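You operate a simulated robot arm through the tools that you are given. There is no shell and no other tool.

You are at the controls of a simulated robot arm. One attempt, no reset.

JOB
Put things in order on the top of the sample bench. At the end: the beige key fob (marked "Gate") from the top of the sample bench is in the grey tote tray; the yellow cable cap from the top of the sample bench stands on top of the beige short timber block; the black ear guard case stands where the white valve motor stood; the white valve motor from the top of the sample bench stands on top of the black tape measure; whatever was shut is shut again. Leave all else as you found it, and nothing knocked over.

Only the result counts: the job must be done as asked and must still hold three seconds after the hand-in. Knocking over, shifting, dropping, spilling or breaking anything else fails it. A push-on lid holds only when it is set on centred and level and pressed home; a screw cap is set on level and turned clockwise until tight.

ROBOT AND FRAMES
A 7-joint arm with a two-finger gripper, fixed in place. Base frame: the origin is at the foot of the arm, x ahead of it, y to its left, z up; the work surface is at about z = 0.8. Units: m, rad, N and s.
With the tool pointing down near the work surface it reaches from about 0.34 to 0.72 m from the base axis. Its first joint turns from -1.152 to 1.152 rad. Payload 2.45 kg.
Tool frame: the origin (TCP) lies between the finger pads and is the grasp point; the fingertips stand 0.026 m ahead of it; z points along the fingers, y is the line along which they close. Largest opening 0.096 m; the body of the gripper starts 0.069 m behind the TCP.
Orientation is told as [roll, pitch, yaw] about the base's x, y, z axes, in that order, counted from this pose: with the fingers straight down and closing along the base's y, the tool's x points along the base's -x, its y along +y and its z along -z.

CONTROLS
- The arm moves only by the tool step_arm. Its argument "deltas" is a list of rows, each a list of 6 numbers: the shift along the base's x, y, z in units of 40 mm (1.0 is 40 mm), then the turn, a rotation vector about the base's x, y, z in units of 6 degrees (1.0 is 6 degrees). In form: [[x, y, z, ax, ay, az], ...]. A call has 1 to 20 rows; each row shifts and turns the commanded pose from where the row before left it. "claw" is the finger opening in m, from 0 to 0.096, set as the call begins (left out, the last holds). A call with a number of a shift or a turn outside -1 to 1 is refused whole. A row lasts 0.2 s, in which the tool goes at most 0.05 m and 0.15 rad; a call with a longer step from one row to the next is refused whole, and so is a gripper value outside its range. Where a pose cannot be reached the arm comes as near as it can. A force on the tool above 40 N (or 10 N above the force at the start of the call, whichever is more), or a blocked arm, ends the call early, and 0.2 s more pass. Each finger halts on what it meets, pressing with about 22 N; the grip force reading is that of the motor and also rises with nothing between the fingers. The clock runs only during rows and for 0.2 s after the last one: add rows that do not move to give the fingers time. The reply holds the time, the measured pose of the TCP, the force on the tool along the base axes, the opening and the grip force, in the units named above and with some noise, with the torque about the TCP (base axes, N m) and any sound that the robot's microphone picked up.
- Cameras (640 x 400 px; columns grow to the right, rows downward): "scene" is fixed at [0.1732, -0.4121, 1.4066]; the picture's right is [0.61, -0.79, 0.00], its down [-0.58, -0.45, -0.68] and it looks along [0.54, 0.42, -0.73] (base axes); focal length 257 px, centre (320, 200). "wrist" rides on the gripper at [0.082, 0.003, -0.098] in the tool frame; the picture's right is [-0.04, 1.00, 0.00], its down [-0.73, -0.03, -0.68] and it looks along [-0.68, -0.03, 0.73] (tool axes); focal length 256 px, centre (320, 200). There is no depth. A picture from a camera that has moved, and an enlarged one, comes with that camera's place and axes in the base frame and with its lens.
- camera(camera): a new picture of that camera. The clock stands still meanwhile.
- enlarge(camera, box): a new picture of the part [left, top, right, bottom] of that camera's present view, enlarged. The clock stands still meanwhile.
- finish_job(): hands the job in; it is judged then, once.

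Places have to be worked out from the pictures, the camera data and where the tool is seen. Open the gripper and draw the arm clear of the work before you hand the job in, unless the task says otherwise.

The tools are called after "Request:" as a command line: name --pt "numbers of a row" for each row, then --argument value for the rest, lists and objects as JSON in quotes. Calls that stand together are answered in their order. step_arm: Moves the arm, as the interface text tells. Its arguments: {"type":"object","properties":{"deltas":{"type":"array","items":{"type":"array","items":{"type":"number"}}},"claw":{"type":"number"}},"required":["deltas"]} The other tools are called the same way: camera (camera) takes a picture; enlarge (camera, box) takes an enlarged picture of a part of a camera's view; finish_job () hands the job in.

At the start:

```text
time: 0.0
tool_pos: [0.4434, 0.0054, 1.1659]
tcp_rot: [0.001, 0.0, 0.0]
wrist_force: [0.5, 0.4, -0.6]
ft_torque: [0.05, -0.02, -0.04]
grip_width: 0.0958
finger_force: 0.1
```

scene: 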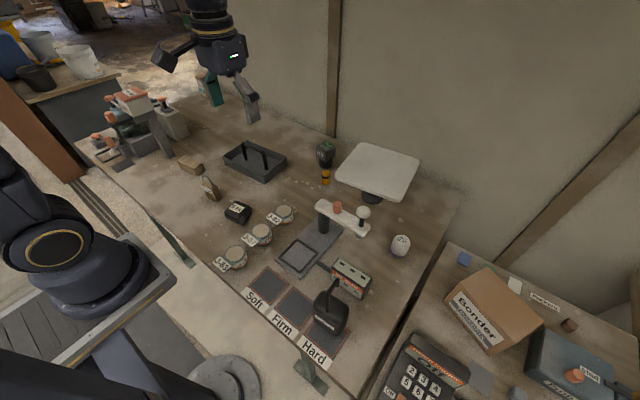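
wrist: 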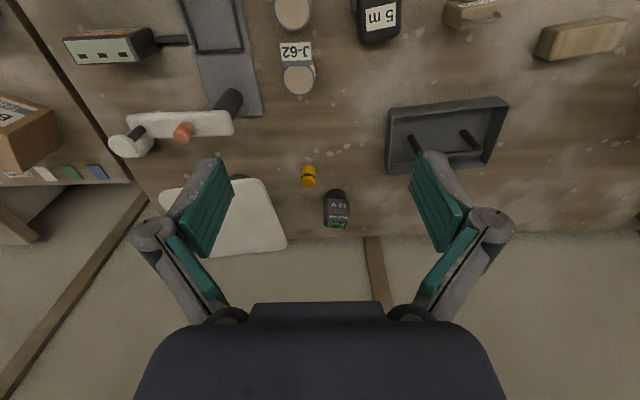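

I start by looking more closely at the bench to identify each object.

Request:
enlarge --camera "scene" --box '[160, 120, 320, 220]'

Request:
enlarge --camera "scene" --box '[280, 120, 440, 220]'

Request:
enlarge --camera "scene" --box '[200, 180, 440, 330]'

Request:
enlarge --camera "wrist" --box '[50, 0, 370, 200]'

Request:
enlarge --camera "wrist" --box '[320, 0, 640, 200]'

```text
4.00 times, centred on (240, 170) of scene
camera zoom: at [0.1732, -0.4121, 1.4066], right [0.61, -0.79, 0.0], down [-0.58, -0.45, -0.68], along [0.54, 0.42, -0.73], focal length 1028 px, centre (640, 320)
```

zoom: 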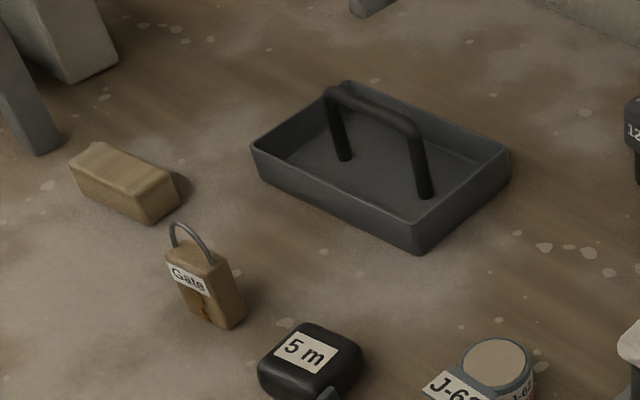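

```text
4.00 times, centred on (360, 170) of scene
camera zoom: at [0.1732, -0.4121, 1.4066], right [0.61, -0.79, 0.0], down [-0.58, -0.45, -0.68], along [0.54, 0.42, -0.73], focal length 1028 px, centre (160, 320)
```

zoom: 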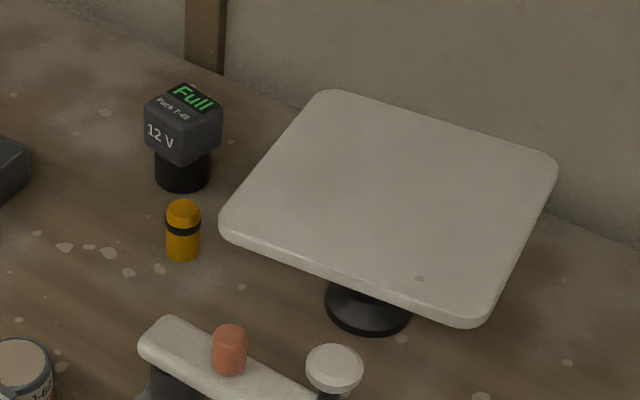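

```text
2.67 times, centred on (320, 255) of scene
camera zoom: at [0.1732, -0.4121, 1.4066], right [0.61, -0.79, 0.0], down [-0.58, -0.45, -0.68], along [0.54, 0.42, -0.73], focal length 685 px, centre (320, 53)
```

zoom: 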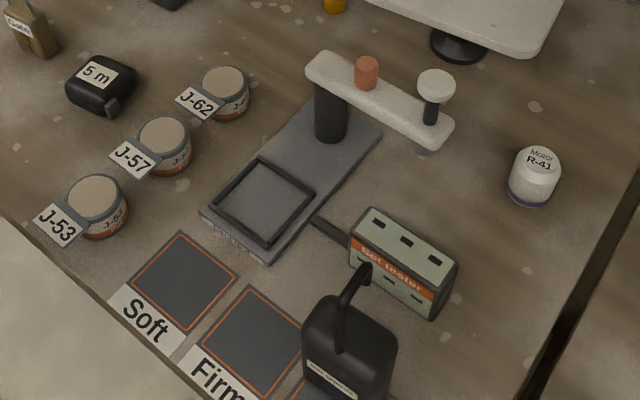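

```text
2.00 times, centred on (210, 100) of wrist
camera zoom: at [0.3611, 0.0089, 1.2655], right [0.04, 1.0, 0.0], down [0.73, -0.03, 0.68], along [0.68, -0.03, -0.73], focal length 512 px, centre (540, 400)
```

zoom: 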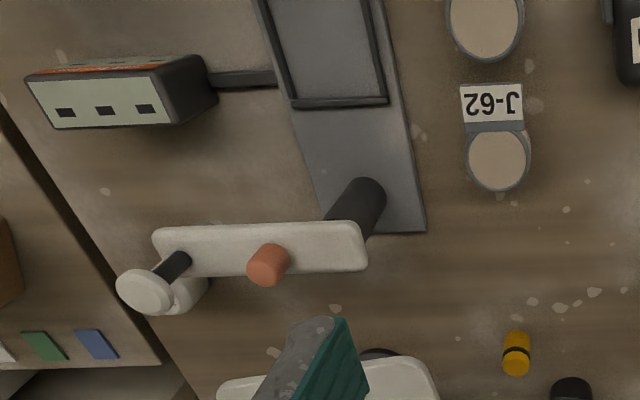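

```text
2.00 times, centred on (480, 100) of wrist
camera zoom: at [0.3611, 0.0089, 1.2655], right [0.04, 1.0, 0.0], down [0.73, -0.03, 0.68], along [0.68, -0.03, -0.73], focal length 512 px, centre (0, 400)
```

zoom: 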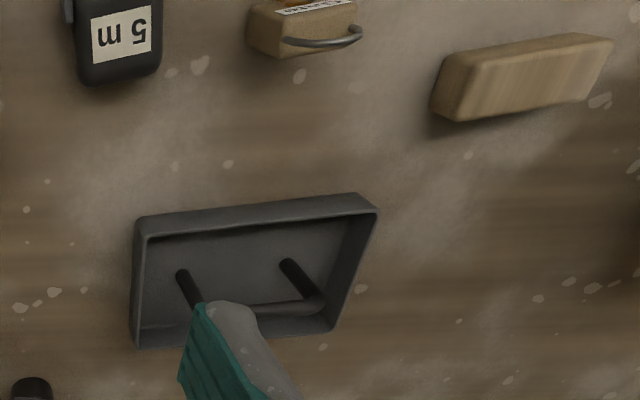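

The lower-right area still needs a closer look to identify the black case, and the cluster of things at the far left too.

Request:
enlarge --camera "scene" --box '[270, 240, 398, 320]'

Request:
enlarge --camera "scene" --box '[270, 290, 398, 370]'

Request:
enlarge --camera "scene" --box '[70, 60, 262, 180]'

Request:
enlarge --camera "scene" --box '[360, 200, 440, 250]'

Request:
enlarge --camera "scene" --box '[170, 160, 266, 220]'

Request:
enlarge --camera "scene" --box '[400, 240, 640, 390]'

```text
5.00 times, centred on (334, 280) of scene
camera zoom: at [0.1732, -0.4121, 1.4066], right [0.61, -0.79, 0.0], down [-0.58, -0.45, -0.68], along [0.54, 0.42, -0.73], focal length 1285 px, centre (250, -200)
```

zoom: 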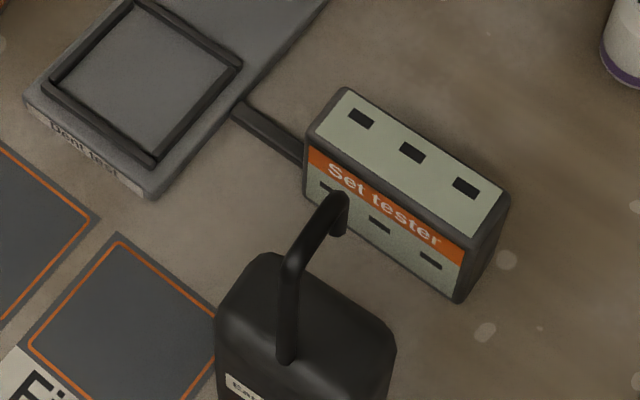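

```text
5.00 times, centred on (334, 330) of scene
camera zoom: at [0.1732, -0.4121, 1.4066], right [0.61, -0.79, 0.0], down [-0.58, -0.45, -0.68], along [0.54, 0.42, -0.73], focal length 1285 px, centre (250, -450)
```

zoom: 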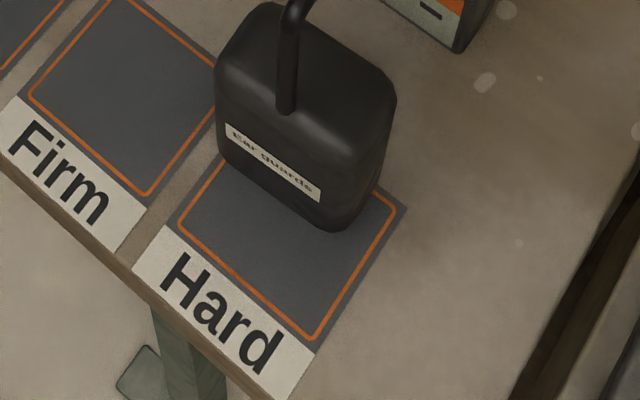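

```text
3.33 times, centred on (166, 120) of scene
camera zoom: at [0.1732, -0.4121, 1.4066], right [0.61, -0.79, 0.0], down [-0.58, -0.45, -0.68], along [0.54, 0.42, -0.73], focal length 857 px, centre (833, 467)
```

zoom: 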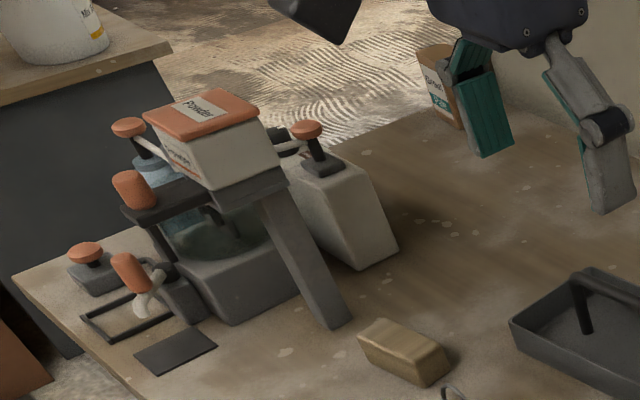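

```text
8.00 times, centred on (400, 225) of scene
camera zoom: at [0.1732, -0.4121, 1.4066], right [0.61, -0.79, 0.0], down [-0.58, -0.45, -0.68], along [0.54, 0.42, -0.73], focal length 2056 px, centre (-320, 0)
```

zoom: 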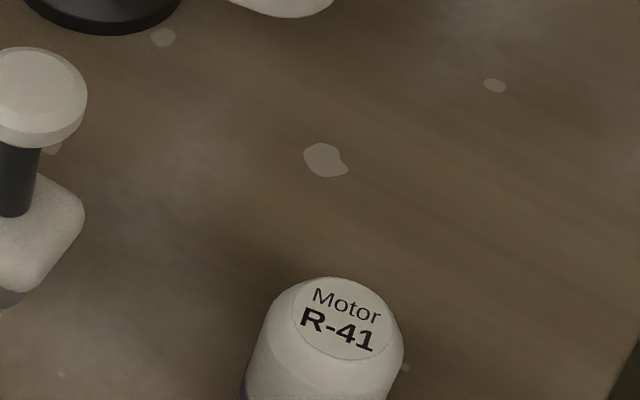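

```text
6.67 times, centred on (218, 190) of scene
camera zoom: at [0.1732, -0.4121, 1.4066], right [0.61, -0.79, 0.0], down [-0.58, -0.45, -0.68], along [0.54, 0.42, -0.73], focal length 1714 px, centre (1000, 267)
```

zoom: 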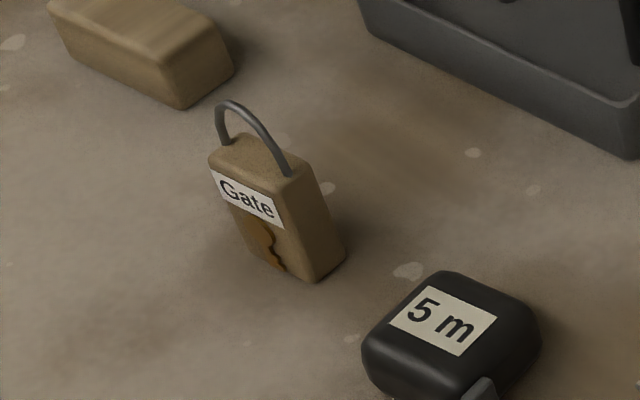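

```text
2.67 times, centred on (520, 315) of scene
camera zoom: at [0.1732, -0.4121, 1.4066], right [0.61, -0.79, 0.0], down [-0.58, -0.45, -0.68], along [0.54, 0.42, -0.73], focal length 685 px, centre (-213, -107)
```

zoom: 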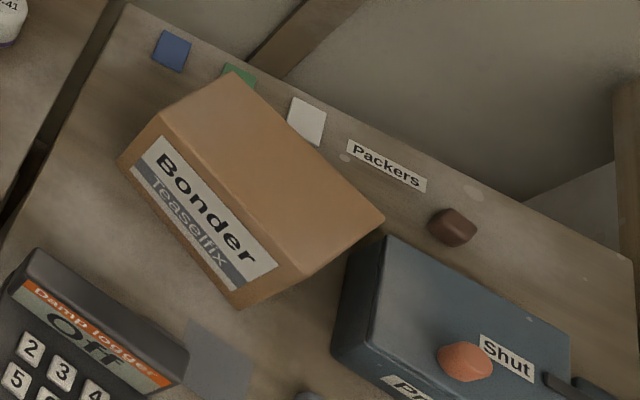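

The four objects are clear: the Gate fob (about 0.41, 0.20), the tape (0.42, 0.10), the motor R-41 (0.60, -0.35) and the ear guard case on the Hard pad (about 0.35, -0.31). I move high above to the right side to view the motor and the case with the wrist camera.

Request:
step_arm --pt "0 -0.95 -0.2 0 0 0" --pt "0 -0.95 -0.2 0 0 0" --pt "0 -0.95 -0.2 0 0 0" --pt "0 -0.95 -0.2 0 0 0" --pt "0 -0.95 -0.2 0 0 0" --pt "0 -0.95 -0.2 0 0 0" --pt "0 -0.95 -0.2 0 0 0" --pt "0 -0.95 -0.2 0 0 0"

Request:
camera --camera "wrist"

Request:
camera --camera "scene"

```text
time: 1.8
tool_pos: [0.4437, -0.2961, 1.1023]
tcp_rot: [0.0, 0.0, 0.002]
wrist_force: [-0.3, 0.6, 0.7]
ft_torque: [0.02, -0.05, -0.02]
grip_width: 0.0962
finger_force: 0.1
```

```text
taken
camera wrist: at [0.3624, -0.2941, 1.2017], right [0.04, 1.0, 0.0], down [0.73, -0.03, 0.68], along [0.68, -0.03, -0.73], focal length 256 px, centre (320, 200)
```

wrist: 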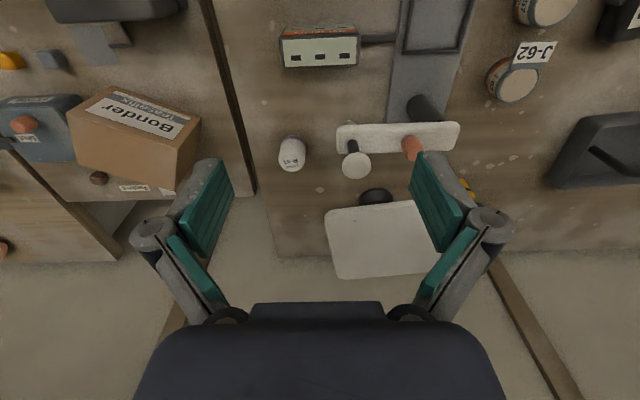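

```text
taken
```

scene: 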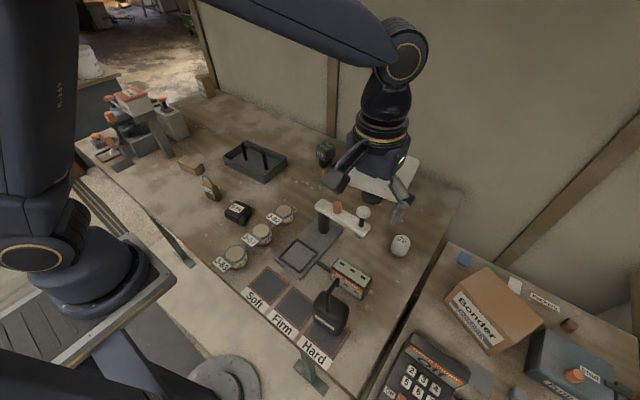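

Motor is visible at (292,152) in the wrist view; I enlarge it to measure its base and top.

Request:
enlarge --camera "wrist" --box '[252, 125, 332, 175]'

Request:
enlarge --camera "scene" --box '[360, 220, 440, 270]'

```text
8.00 times, centred on (292, 150) of wrist
camera zoom: at [0.3624, -0.2941, 1.2017], right [0.04, 1.0, 0.0], down [0.73, -0.03, 0.68], along [0.68, -0.03, -0.73], focal length 2048 px, centre (544, 600)
```

zoom: 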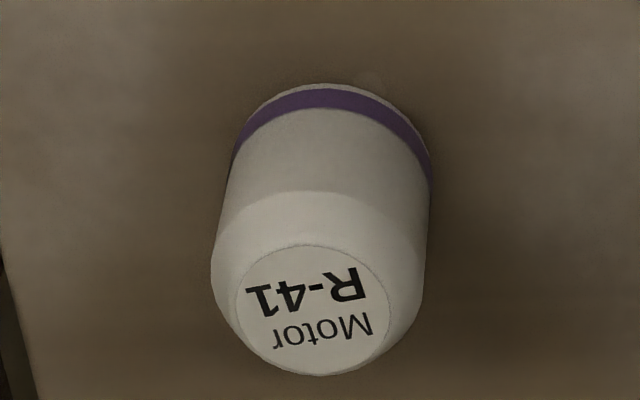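

```text
8.00 times, centred on (400, 245) of scene
camera zoom: at [0.1732, -0.4121, 1.4066], right [0.61, -0.79, 0.0], down [-0.58, -0.45, -0.68], along [0.54, 0.42, -0.73], focal length 2056 px, centre (-320, -160)
```

zoom: 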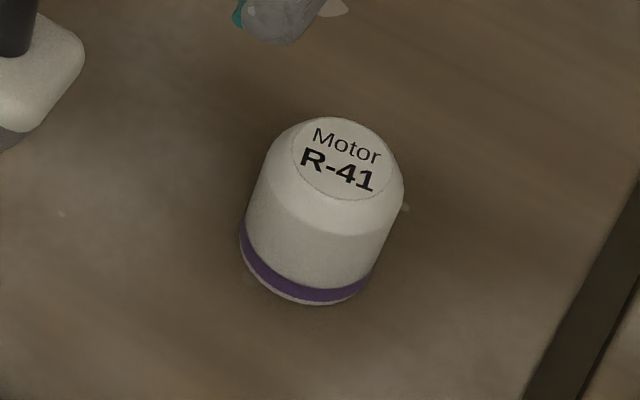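

Triangulating, the motor's axis is near (0.597, -0.351), its top at z≈0.862, and its diameter is about 45 mm. A white plate corner sits near (0.64, -0.30, 0.935) and a knob near (0.53, -0.26, 0.968). I'll turn the tool 90° so the camera and fingers stay clear of both, while moving above the motor at height.

Request:
step_arm --pt "0.255 -0.0915 0 0 0 1" --pt "0.255 -0.0915 0 0 0 1" --pt "0.255 -0.0915 0 0 0 1" --pt "0.255 -0.0915 0 0 0 1" --pt "0.255 -0.0915 0 0 0 1" --pt "0.255 -0.0915 0 0 0 1" --pt "0.255 -0.0915 0 0 0 1" --pt "0.255 -0.0915 0 0 0 1" --pt "0.255 -0.0915 0 0 0 1" --pt "0.255 -0.0915 0 0 0 1" --pt "0.255 -0.0915 0 0 0 1" --pt "0.255 -0.0915 0 0 0 1" --pt "0.255 -0.0915 0 0 0 1" --pt "0.255 -0.0915 0 0 0 1" --pt "0.255 -0.0915 0 0 0 1"

Request:
camera --camera "wrist"

Request:
camera --camera "scene"

```text
time: 5.0
tool_pos: [0.5857, -0.3462, 1.0985]
tcp_rot: [0.001, 0.002, 1.572]
wrist_force: [0.8, 0.3, -1.0]
ft_torque: [-0.02, 0.0, -0.01]
grip_width: 0.0958
finger_force: 0.1
out of reach, approached as far as the arm can: row 15
```

```text
taken
camera wrist: at [0.5818, -0.4279, 1.1969], right [-1.0, 0.04, 0.0], down [0.03, 0.73, 0.68], along [0.03, 0.68, -0.73], focal length 256 px, centre (320, 200)
```

wrist: 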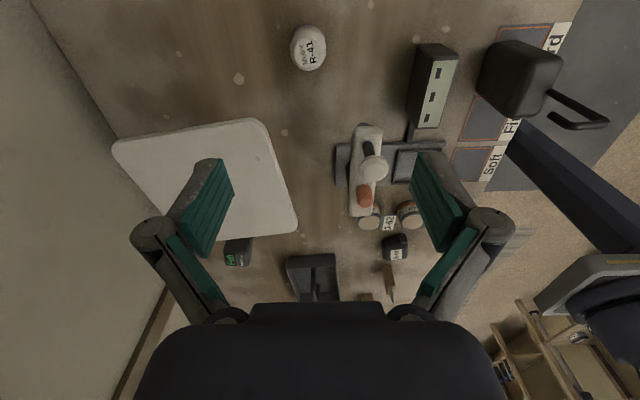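

```text
taken
```

scene: 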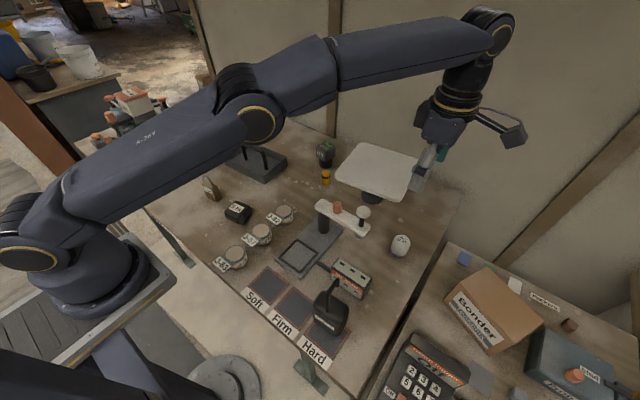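

The motor's top still resolves to (0.596, -0.351). The arm's reach improves lower down, so I descend to about z=0.95 and check.

Request:
step_arm --pt "0 0 -0.75 0 0 0" --pt "0 0 -0.75 0 0 0" --pt "0 0 -0.75 0 0 0" --pt "0 0 -0.75 0 0 0" --pt "0 0 -0.5 0 0 0" --pt "0 0 0 0 0 0"

Request:
camera --camera "wrist"

Request:
enlarge --camera "scene" --box '[320, 130, 480, 230]'

```text
time: 6.4
tool_pos: [0.5835, -0.3456, 0.9588]
tcp_rot: [0.0, 0.0, 1.57]
wrist_force: [0.2, 0.2, 0.3]
ft_torque: [-0.01, 0.02, -0.01]
grip_width: 0.0961
finger_force: 0.0
```

```text
taken
camera wrist: at [0.5804, -0.4272, 1.0572], right [-1.0, 0.04, 0.0], down [0.03, 0.73, 0.68], along [0.03, 0.68, -0.73], focal length 256 px, centre (320, 200)
```

wrist: 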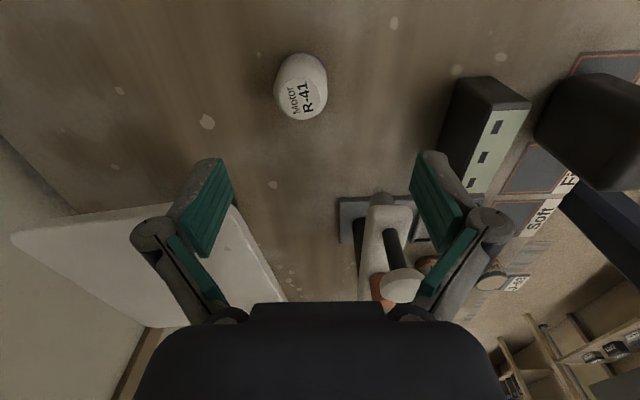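

```text
4.00 times, centred on (400, 180) of scene
camera zoom: at [0.1732, -0.4121, 1.4066], right [0.61, -0.79, 0.0], down [-0.58, -0.45, -0.68], along [0.54, 0.42, -0.73], focal length 1028 px, centre (0, 280)
```

zoom: 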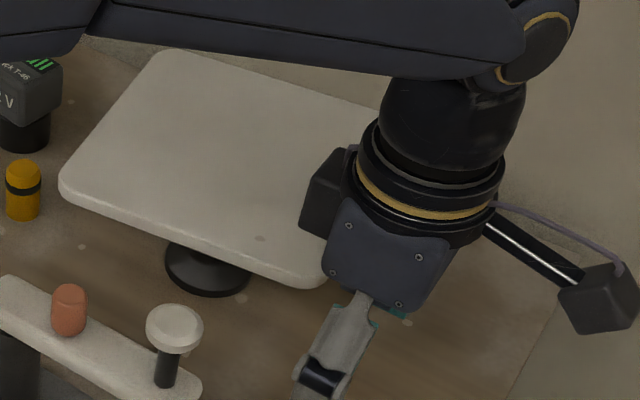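

The view is clear. I enlarge the motor from here to refine its centre before descending.

Request:
enlarge --camera "wrist" --box '[220, 40, 380, 140]'

```text
4.00 times, centred on (300, 90) of wrist
camera zoom: at [0.5804, -0.4272, 1.0572], right [-1.0, 0.04, 0.0], down [0.03, 0.73, 0.68], along [0.03, 0.68, -0.73], focal length 1024 px, centre (400, 640)
```

zoom: 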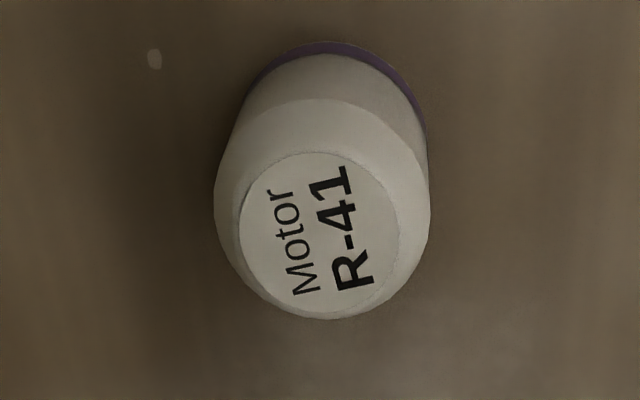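

Motor centre comes out at (0.5995, -0.3525). I shift the TCP over it and lower a bit, then verify the reading.

Request:
step_arm --pt "0.2 -0.09 -0.25 0 0 0" --pt "0.2 -0.09 -0.25 0 0 0" --pt "0 0 0 0 0 0"

Request:
camera --camera "wrist"

```text
time: 7.2
tool_pos: [0.6035, -0.3537, 0.9366]
tcp_rot: [0.002, 0.0, 1.572]
wrist_force: [0.5, 0.8, 0.6]
ft_torque: [-0.01, 0.01, 0.03]
grip_width: 0.0957
finger_force: 0.0
```

```text
taken
camera wrist: at [0.5982, -0.4354, 1.0362], right [-1.0, 0.04, 0.0], down [0.03, 0.73, 0.68], along [0.03, 0.68, -0.73], focal length 256 px, centre (320, 200)
```

wrist: 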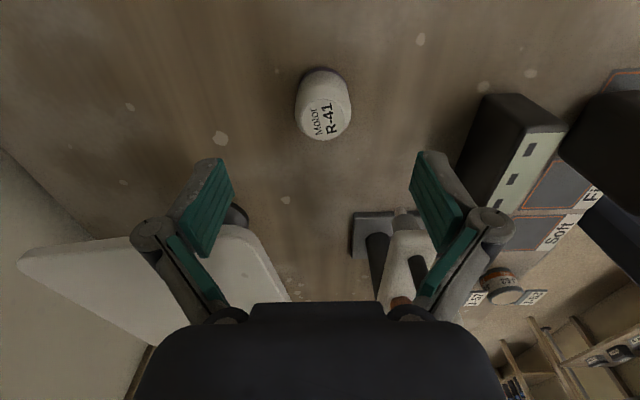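

TCP is about 3 mm past in x; I correct this, then descend to z≈0.834 with the gripper at 0.08 opening.

Request:
step_arm --pt "-0.07 0.03 -0.6 0 0 0" --pt "0 0 -0.6 0 0 0" --pt "0 0 -0.6 0 0 0" --pt "0 0 -0.5 0 0 0" --pt "0 0 -0.25 0 0 0" --pt "0 0 0 0 0 0" --claw 0.08

Request:
camera --camera "wrist"

Request:
enlarge --camera "scene" --box '[320, 160, 480, 260]'

```text
time: 8.6
tool_pos: [0.5983, -0.3531, 0.8367]
tcp_rot: [-0.001, 0.0, 1.571]
wrist_force: [1.4, 0.5, -0.5]
ft_torque: [0.01, 0.0, -0.01]
grip_width: 0.0798
finger_force: 0.1
```

```text
taken
camera wrist: at [0.5948, -0.4354, 0.9355], right [-1.0, 0.04, 0.0], down [0.03, 0.73, 0.68], along [0.03, 0.68, -0.73], focal length 256 px, centre (320, 200)
```

wrist: 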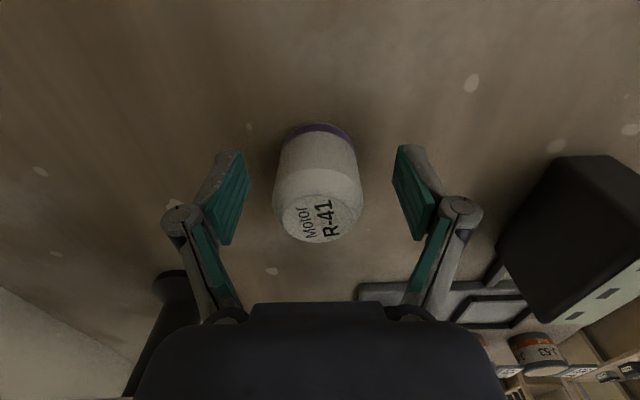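

```text
4.00 times, centred on (400, 210) of scene
camera zoom: at [0.1732, -0.4121, 1.4066], right [0.61, -0.79, 0.0], down [-0.58, -0.45, -0.68], along [0.54, 0.42, -0.73], focal length 1028 px, centre (0, 160)
```

zoom: 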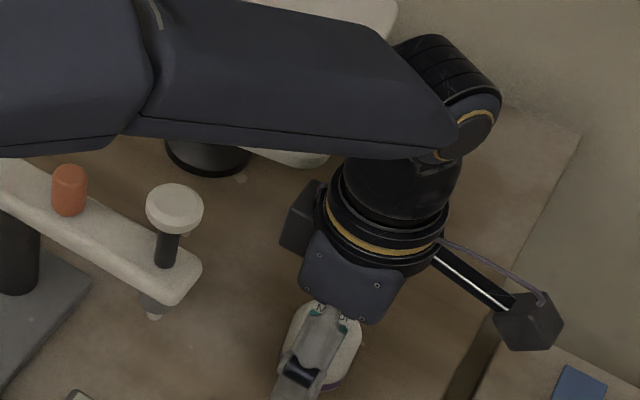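

The motor stands centred between the pads. I close on it.

Request:
step_arm --pt "0 0 0 0 0 0" --pt "0 0 0 0 0 0" --pt "0 0 0 0 0 0" --pt "0 0 0 0 0 0" --pt "0 0 0 0 0 0" --claw 0.03

Request:
camera --camera "wrist"

```text
time: 9.8
tool_pos: [0.5988, -0.354, 0.8365]
tcp_rot: [0.0, -0.001, 1.57]
wrist_force: [0.6, 0.7, 1.6]
ft_torque: [0.0, -0.03, -0.07]
grip_width: 0.0424
finger_force: 22.1
```

```text
taken
camera wrist: at [0.5948, -0.4354, 0.9359], right [-1.0, 0.04, 0.0], down [0.03, 0.73, 0.68], along [0.03, 0.68, -0.73], focal length 256 px, centre (320, 200)
```

wrist: 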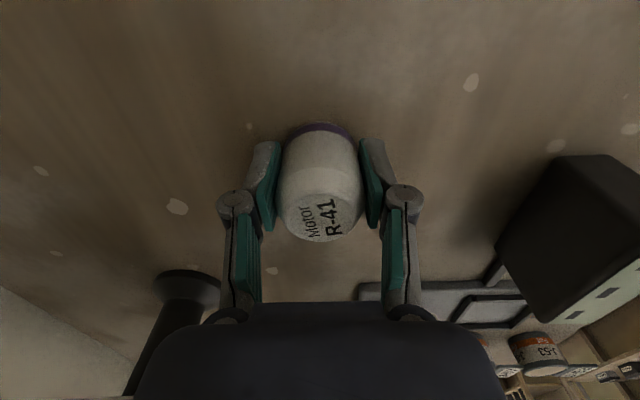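

Gripped: width 42.4 mm, so the motor stood at about (0.599, -0.3535) with the TCP 36 mm above its base. I lift straight up, draw back, and carry it high over the tester to above the tape.

Request:
step_arm --pt "0 0 0.5 0 0 0" --pt "0 0 0.9 0 0 0" --pt "0 0 0.9 0 0 0" --pt "0 0 0.5 0 0 0" --pt "-0.5 0 0.8 0 0 0" --pt "-0.5 0 0.8 0 0 0" --pt "-0.5 0 0.8 0 0 0" --pt "-0.5 0 0.8 0 0 0"

Request:
camera --camera "scene"

```text
time: 11.6
tool_pos: [0.517, -0.3528, 1.0778]
tcp_rot: [-0.001, -0.001, 1.571]
wrist_force: [-0.4, -0.1, -0.9]
ft_torque: [-0.01, 0.03, -0.03]
grip_width: 0.0424
finger_force: 22.2
```

```text
taken
```

scene: 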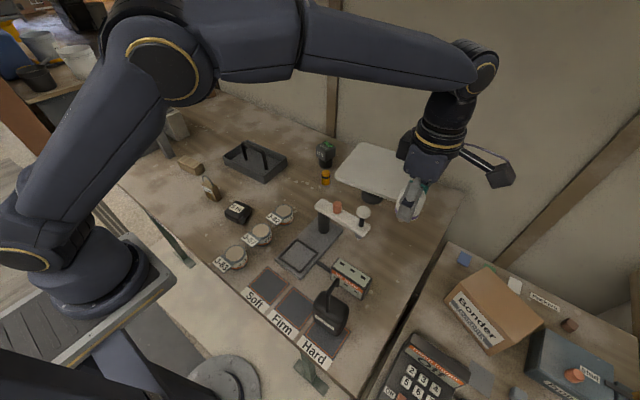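

The motor is held securely and everything else is unchanged. I carry it over to above the tape.

Request:
step_arm --pt "-0.2 0.94 0 0 0 0" --pt "-0.2 0.94 0 0 0 0" --pt "-0.2 0.94 0 0 0 0" --pt "-0.2 0.94 0 0 0 0" --pt "-0.2 0.94 0 0 0 0" --pt "-0.2 0.94 0 0 0 0" --pt "-0.2 0.94 0 0 0 0" --pt "-0.2 0.94 0 0 0 0" --pt "-0.2 0.94 0 0 0 0" --pt "-0.2 0.94 0 0 0 0" --pt "-0.2 0.94 0 0 0 0" --pt "-0.2 0.94 0 0 0 0" --pt "0 0 0 0 0 0"

Request:
camera --camera "wrist"

Request:
camera --camera "scene"

```text
time: 14.4
tool_pos: [0.4203, 0.0982, 1.0777]
tcp_rot: [0.0, 0.0, 1.571]
wrist_force: [0.4, -0.7, -0.9]
ft_torque: [-0.01, -0.02, 0.0]
grip_width: 0.0423
finger_force: 22.0
```

```text
taken
camera wrist: at [0.4176, 0.0171, 1.1766], right [-1.0, 0.04, 0.0], down [0.03, 0.73, 0.68], along [0.03, 0.68, -0.73], focal length 256 px, centre (320, 200)
```

wrist: 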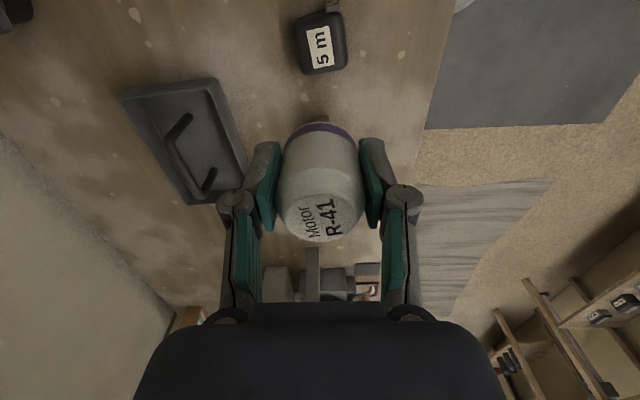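

```text
taken
```

scene: 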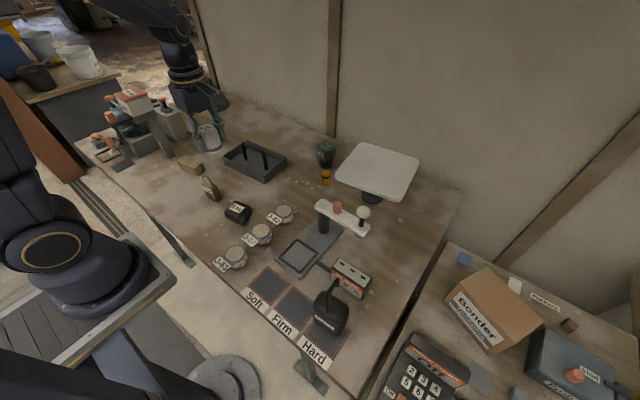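

Tape is visible at the top of the wrist view; I enlarge it in both cameras to triangulate its top centre.

Request:
enlarge --camera "wrist" --box '[240, 0, 400, 100]'

Request:
enlarge --camera "scene" --box '[198, 187, 278, 237]'

```text
4.00 times, centred on (320, 50) of wrist
camera zoom: at [0.4176, 0.0171, 1.1766], right [-1.0, 0.04, 0.0], down [0.03, 0.73, 0.68], along [0.03, 0.68, -0.73], focal length 1024 px, centre (320, 800)
```

zoom: 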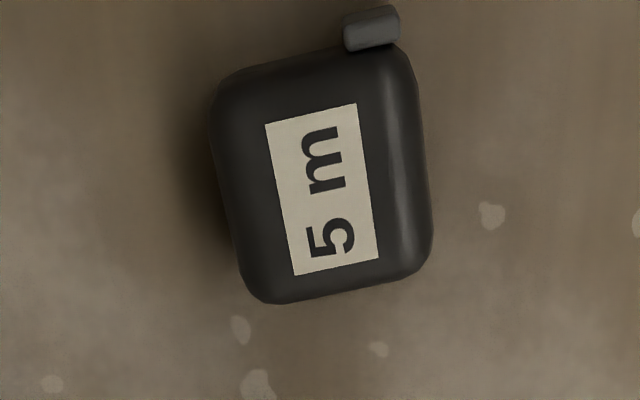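

```text
8.00 times, centred on (238, 212) of scene
camera zoom: at [0.1732, -0.4121, 1.4066], right [0.61, -0.79, 0.0], down [-0.58, -0.45, -0.68], along [0.54, 0.42, -0.73], focal length 2056 px, centre (976, 104)
```

zoom: 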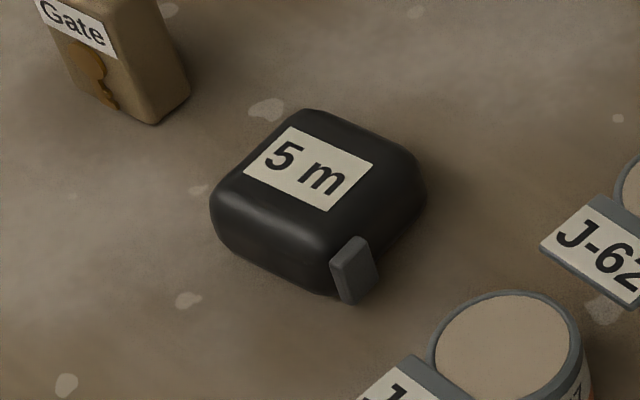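

The tape's top centre is about (0.4195, 0.0915) at z≈0.835. I shift 7 mm in -y and lower the motor to just above it.

Request:
step_arm --pt "-0.03 -0.18 0 0 0 0" --pt "0 0 -0.9 0 0 0" --pt "0 0 -0.9 0 0 0" --pt "0 0 -0.9 0 0 0" --pt "0 0 -0.9 0 0 0" --pt "0 0 -0.9 0 0 0" --pt "0 0 -0.2 0 0 0" --pt "0 0 0 0 0 0"

Request:
camera --camera "wrist"

Request:
enlarge --camera "scene" --box '[190, 160, 286, 220]'

```text
time: 16.2
tool_pos: [0.4233, 0.0908, 0.8885]
tcp_rot: [0.001, -0.002, 1.572]
wrist_force: [-0.1, -0.7, -0.6]
ft_torque: [0.0, -0.01, -0.01]
grip_width: 0.0425
finger_force: 21.7
```

```text
taken
camera wrist: at [0.4191, 0.0085, 0.9875], right [-1.0, 0.04, 0.0], down [0.03, 0.73, 0.68], along [0.03, 0.68, -0.73], focal length 256 px, centre (320, 200)
```

wrist: 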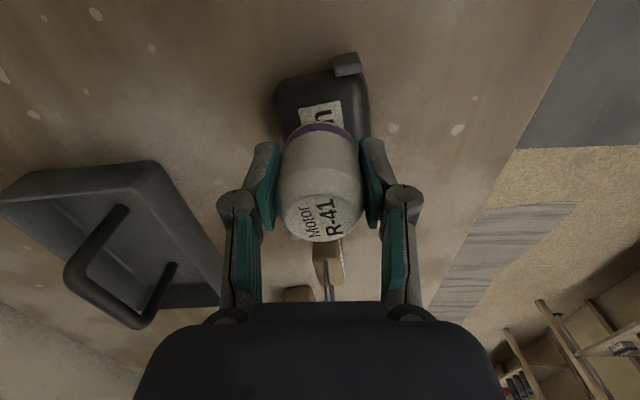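

```text
6.67 times, centred on (238, 190) of scene
camera zoom: at [0.1732, -0.4121, 1.4066], right [0.61, -0.79, 0.0], down [-0.58, -0.45, -0.68], along [0.54, 0.42, -0.73], focal length 1714 px, centre (867, 267)
```

zoom: 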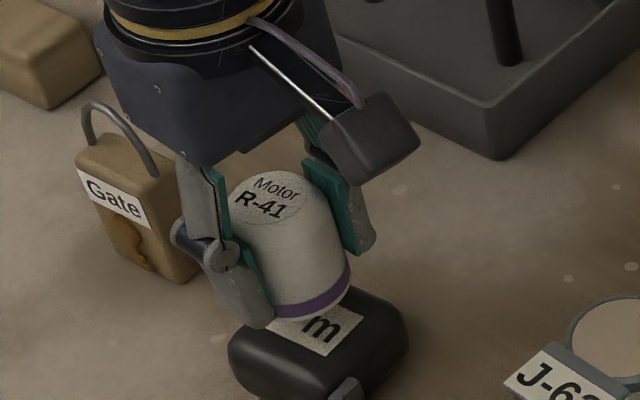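

The motor hangs about 17 mm above the tape, slightly to +x of its centre. I adjust 3 mm in x and 2 mm in y, and lower in small steps.

Request:
step_arm --pt "-0.075 -0.05 0 0 0 0" --pt "0 0 -0.1 0 0 0" --pt "0 0 -0.1 0 0 0" --pt "0 0 -0.08 0 0 0" --pt "0 0 0 0 0 0"

Request:
enlarge --camera "scene" --box '[198, 175, 278, 225]'

Request:
enlarge --camera "wrist" --box '[240, 60, 400, 160]'

```text
time: 17.4
tool_pos: [0.4193, 0.0891, 0.8766]
tcp_rot: [-0.001, -0.001, 1.571]
wrist_force: [-0.5, -0.4, -1.6]
ft_torque: [0.04, 0.0, 0.04]
grip_width: 0.0422
finger_force: 22.3
```

```text
8.00 times, centred on (238, 200) of scene
camera zoom: at [0.1732, -0.4121, 1.4066], right [0.61, -0.79, 0.0], down [-0.58, -0.45, -0.68], along [0.54, 0.42, -0.73], focal length 2056 px, centre (976, 200)
```

zoom: 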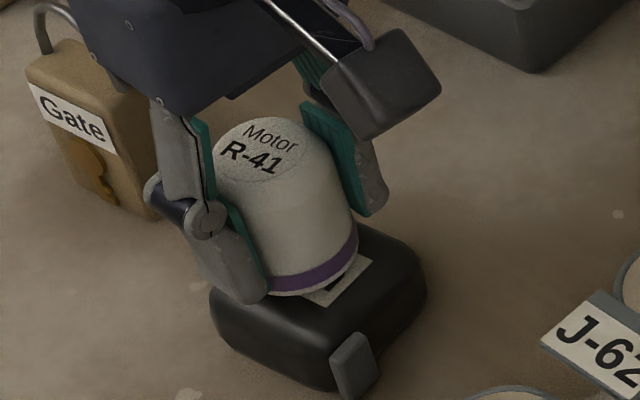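

```text
4.00 times, centred on (320, 110) of wrist
camera zoom: at [0.4155, 0.0076, 0.9753], right [-1.0, 0.04, 0.0], down [0.03, 0.73, 0.68], along [0.03, 0.68, -0.73], focal length 1024 px, centre (320, 560)
```

zoom: 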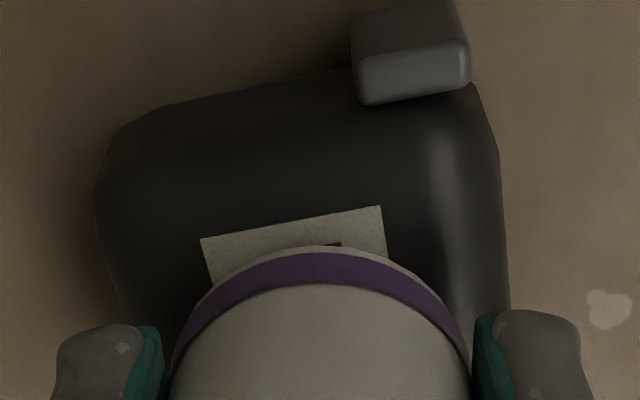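

The motor base is within 3 mm of the tape's centre. I lower in 2 mm steps watching the force.

Request:
step_arm --pt "0.02 -0.05 -0.05 0 0 0" --pt "0 0 -0.05 0 0 0"

Request:
step_arm --pt "0 0 -0.04 0 0 0"

```text
time: 18.0
tool_pos: [0.4191, 0.0879, 0.8733]
tcp_rot: [0.001, 0.002, 1.571]
wrist_force: [0.1, -0.4, 0.0]
ft_torque: [-0.01, 0.0, -0.02]
grip_width: 0.0423
finger_force: 22.0
```

```text
time: 18.4
tool_pos: [0.4206, 0.0871, 0.8717]
tcp_rot: [-0.002, -0.001, 1.57]
wrist_force: [-1.4, -3.7, 15.1]
ft_torque: [0.0, 0.08, -0.08]
grip_width: 0.0423
finger_force: 22.1
```

Contact at 15 N: the motor is on the tape. I relieve it slightly, then open the fingers.

Request:
step_arm --pt "0 0 0.02 0 0 0" --pt "0 0 0 0 0 0"

Request:
step_arm --pt "0 0 0 0 0 0" --pt "0 0 0 0 0 0" --pt "0 0 0 0 0 0" --claw 0.075

Request:
camera --camera "wrist"

Request:
enlarge --camera "scene" --box '[198, 175, 278, 225]'

```text
time: 19.0
tool_pos: [0.4195, 0.0887, 0.872]
tcp_rot: [-0.001, 0.001, 1.571]
wrist_force: [0.1, 0.4, -0.4]
ft_torque: [0.0, 0.01, 0.04]
grip_width: 0.0417
finger_force: 21.8
```

```text
time: 19.8
tool_pos: [0.4204, 0.0866, 0.8724]
tcp_rot: [0.0, -0.001, 1.571]
wrist_force: [-0.1, 0.1, 0.6]
ft_torque: [-0.03, -0.01, 0.01]
grip_width: 0.0751
finger_force: 0.1
```

```text
taken
camera wrist: at [0.4157, 0.0064, 0.9718], right [-1.0, 0.04, 0.0], down [0.03, 0.73, 0.68], along [0.03, 0.68, -0.73], focal length 256 px, centre (320, 200)
```

wrist: 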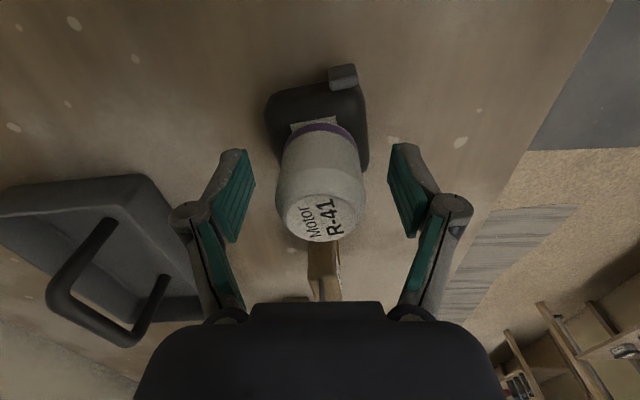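

```text
8.00 times, centred on (238, 200) of scene
camera zoom: at [0.1732, -0.4121, 1.4066], right [0.61, -0.79, 0.0], down [-0.58, -0.45, -0.68], along [0.54, 0.42, -0.73], focal length 2056 px, centre (976, 200)
```

zoom: 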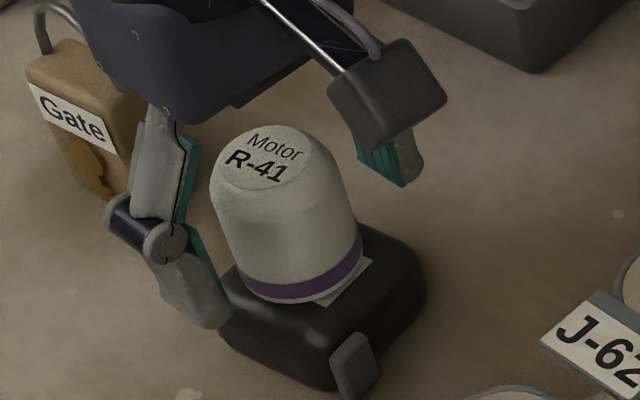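

The motor stands upright on the tape. I retreat upward, then swing back to yaw 0 while moving to view the ear guard case.

Request:
step_arm --pt "0 0 0.5 0 0 0" --pt "0 0 0.9 0 0 0" --pt "0 0 0.9 0 0 0" --pt "0 0 0.9 0 0 0" --pt "0 0 0.9 0 0 0" --pt "0 0 0.9 0 0 0"

Request:
step_arm --pt "-0.083 -0.647 0.1 0 0 -1" --pt "-0.083 -0.647 0.1 0 0 -1" --pt "-0.083 -0.647 0.1 0 0 -1" --pt "-0.083 -0.647 0.1 0 0 -1" --pt "-0.083 -0.647 0.1 0 0 -1" --pt "-0.083 -0.647 0.1 0 0 -1" --pt "-0.083 -0.647 0.1 0 0 -1" --pt "-0.083 -0.647 0.1 0 0 -1" --pt "-0.083 -0.647 0.1 0 0 -1" --pt "-0.083 -0.647 0.1 0 0 -1" --pt "-0.083 -0.647 0.1 0 0 -1" --pt "-0.083 -0.647 0.1 0 0 -1" --pt "-0.083 -0.647 0.1 0 0 -1" --pt "-0.083 -0.647 0.1 0 0 -1" --pt "-0.083 -0.647 0.1 0 0 -1" --claw 0.096

Request:
camera --camera "wrist"

Request:
camera --camera "scene"

```text
time: 21.2
tool_pos: [0.4204, 0.0857, 1.0704]
tcp_rot: [0.001, 0.0, 1.57]
wrist_force: [0.5, 0.1, -0.1]
ft_torque: [-0.02, -0.04, 0.01]
grip_width: 0.0749
finger_force: 0.0
```

```text
time: 24.4
tool_pos: [0.3691, -0.3015, 1.1328]
tcp_rot: [0.0, 0.0, -0.003]
wrist_force: [0.0, 0.0, 0.7]
ft_torque: [0.02, 0.02, 0.01]
grip_width: 0.096
finger_force: 0.0
```

```text
taken
camera wrist: at [0.2873, -0.2978, 1.2328], right [0.04, 1.0, 0.0], down [0.73, -0.03, 0.68], along [0.68, -0.03, -0.73], focal length 256 px, centre (320, 200)
```

wrist: 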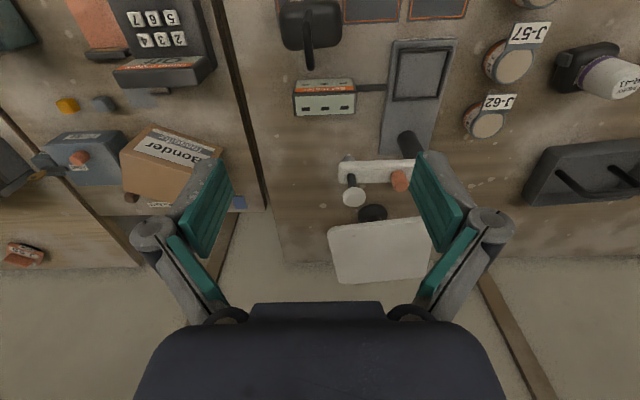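

```text
taken
```

scene: 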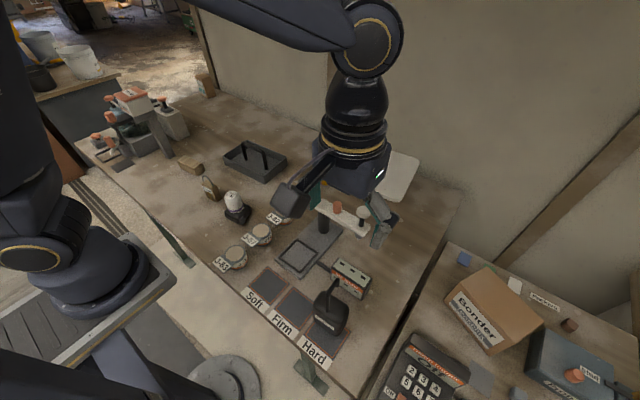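

The case sits near the top of the wrist view; I enlarge it from both cameras.

Request:
enlarge --camera "wrist" --box '[240, 0, 400, 100]'

Request:
enlarge --camera "scene" --box '[280, 260, 376, 350]'

Request:
enlarge --camera "scene" --box '[198, 175, 278, 225]'

```text
4.00 times, centred on (320, 50) of wrist
camera zoom: at [0.2873, -0.2978, 1.2328], right [0.04, 1.0, 0.0], down [0.73, -0.03, 0.68], along [0.68, -0.03, -0.73], focal length 1024 px, centre (320, 800)
```

zoom: 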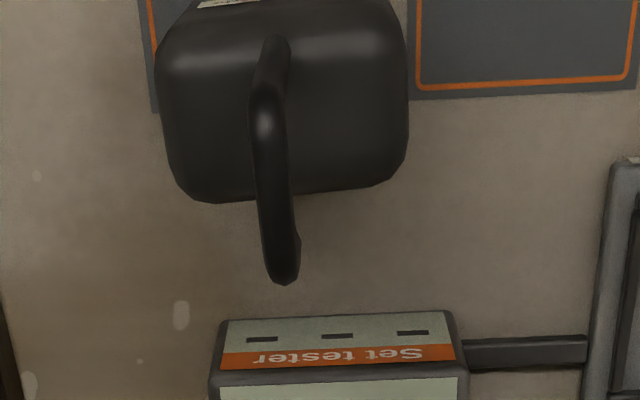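

```text
4.44 times, centred on (328, 305) of scene
camera zoom: at [0.1732, -0.4121, 1.4066], right [0.61, -0.79, 0.0], down [-0.58, -0.45, -0.68], along [0.54, 0.42, -0.73], focal length 1142 px, centre (284, -267)
```

zoom: 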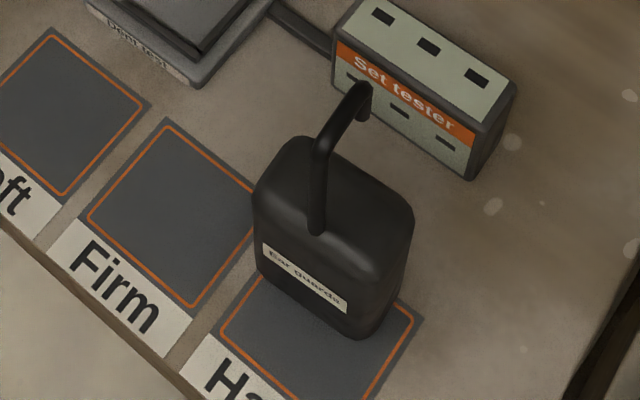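

```text
8.00 times, centred on (238, 200) of scene
camera zoom: at [0.1732, -0.4121, 1.4066], right [0.61, -0.79, 0.0], down [-0.58, -0.45, -0.68], along [0.54, 0.42, -0.73], focal length 2056 px, centre (976, 200)
```

zoom: 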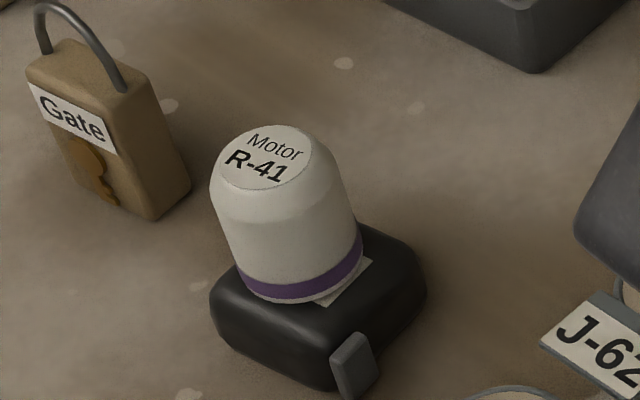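

Triangulation gives: case top z≈0.895, handle bar running from (0.325, -0.312) to (0.354, -0.308) at z≈0.983 (turned about 7°). The tall handle is the only sensible grip. I move above it, turn the tool 7° and check.

Request:
step_arm --pt "-0.37 -0.12 -0.5 0 0 0.6" --pt "-0.36 -0.1 -0.5 0 0 0.6" --pt "0 0 -0.4 0 0 0" --pt "0 0 0 0 0 0" --claw 0.06

Request:
camera --camera "wrist"

Request:
enlarge --camera "scene" --box '[260, 220, 388, 340]'

```text
time: 25.4
tool_pos: [0.3393, -0.3082, 1.0761]
tcp_rot: [0.0, 0.0, 0.125]
wrist_force: [0.0, 0.3, 0.1]
ft_torque: [0.01, -0.04, 0.01]
grip_width: 0.06
finger_force: 0.1
```

```text
taken
camera wrist: at [0.2572, -0.3156, 1.1757], right [-0.09, 1.0, 0.0], down [0.73, 0.06, 0.68], along [0.68, 0.06, -0.73], focal length 256 px, centre (320, 200)
```

wrist: 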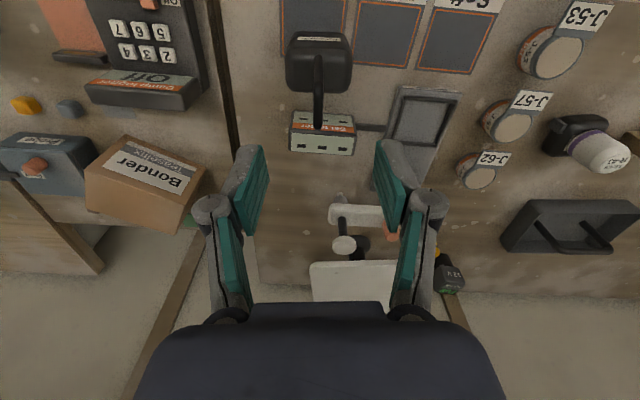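

```text
3.33 times, centred on (324, 280) of scene
camera zoom: at [0.1732, -0.4121, 1.4066], right [0.61, -0.79, 0.0], down [-0.58, -0.45, -0.68], along [0.54, 0.42, -0.73], focal length 857 px, centre (307, -67)
```

zoom: 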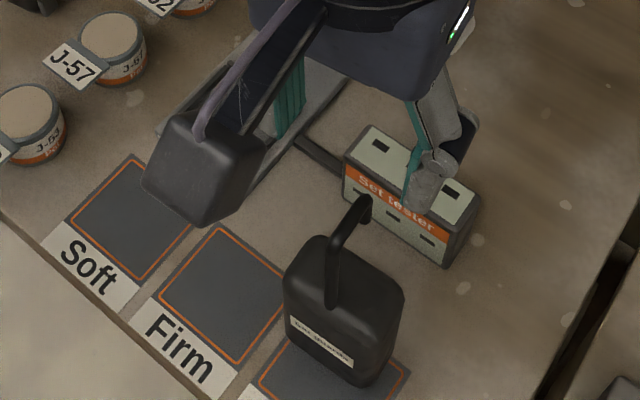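

I enlarge the handle in the wrist view for an accurate alignment.

Request:
enlarge --camera "wrist" --box '[240, 20, 400, 140]'

Request:
enlarge --camera "scene" --box '[290, 265, 370, 325]'

```text
3.33 times, centred on (320, 80) of wrist
camera zoom: at [0.2572, -0.3156, 1.1757], right [-0.09, 1.0, 0.0], down [0.73, 0.06, 0.68], along [0.68, 0.06, -0.73], focal length 853 px, centre (320, 600)
```

zoom: 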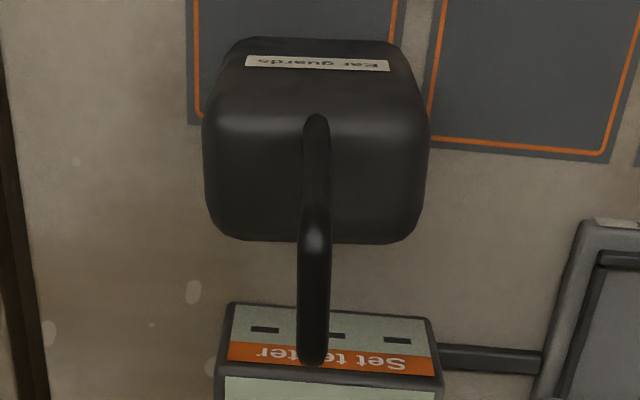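

```text
6.67 times, centred on (330, 295) of scene
camera zoom: at [0.1732, -0.4121, 1.4066], right [0.61, -0.79, 0.0], down [-0.58, -0.45, -0.68], along [0.54, 0.42, -0.73], focal length 1714 px, centre (253, -433)
```

zoom: 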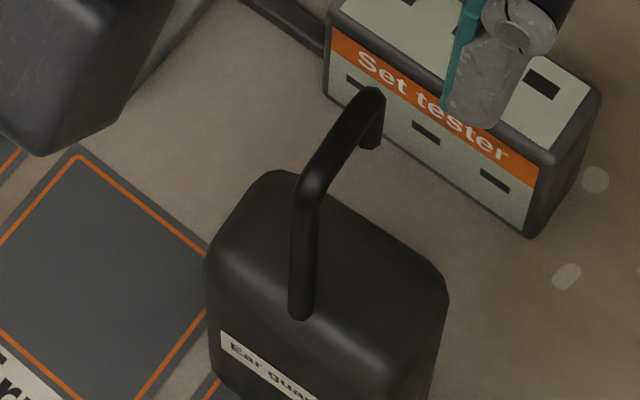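

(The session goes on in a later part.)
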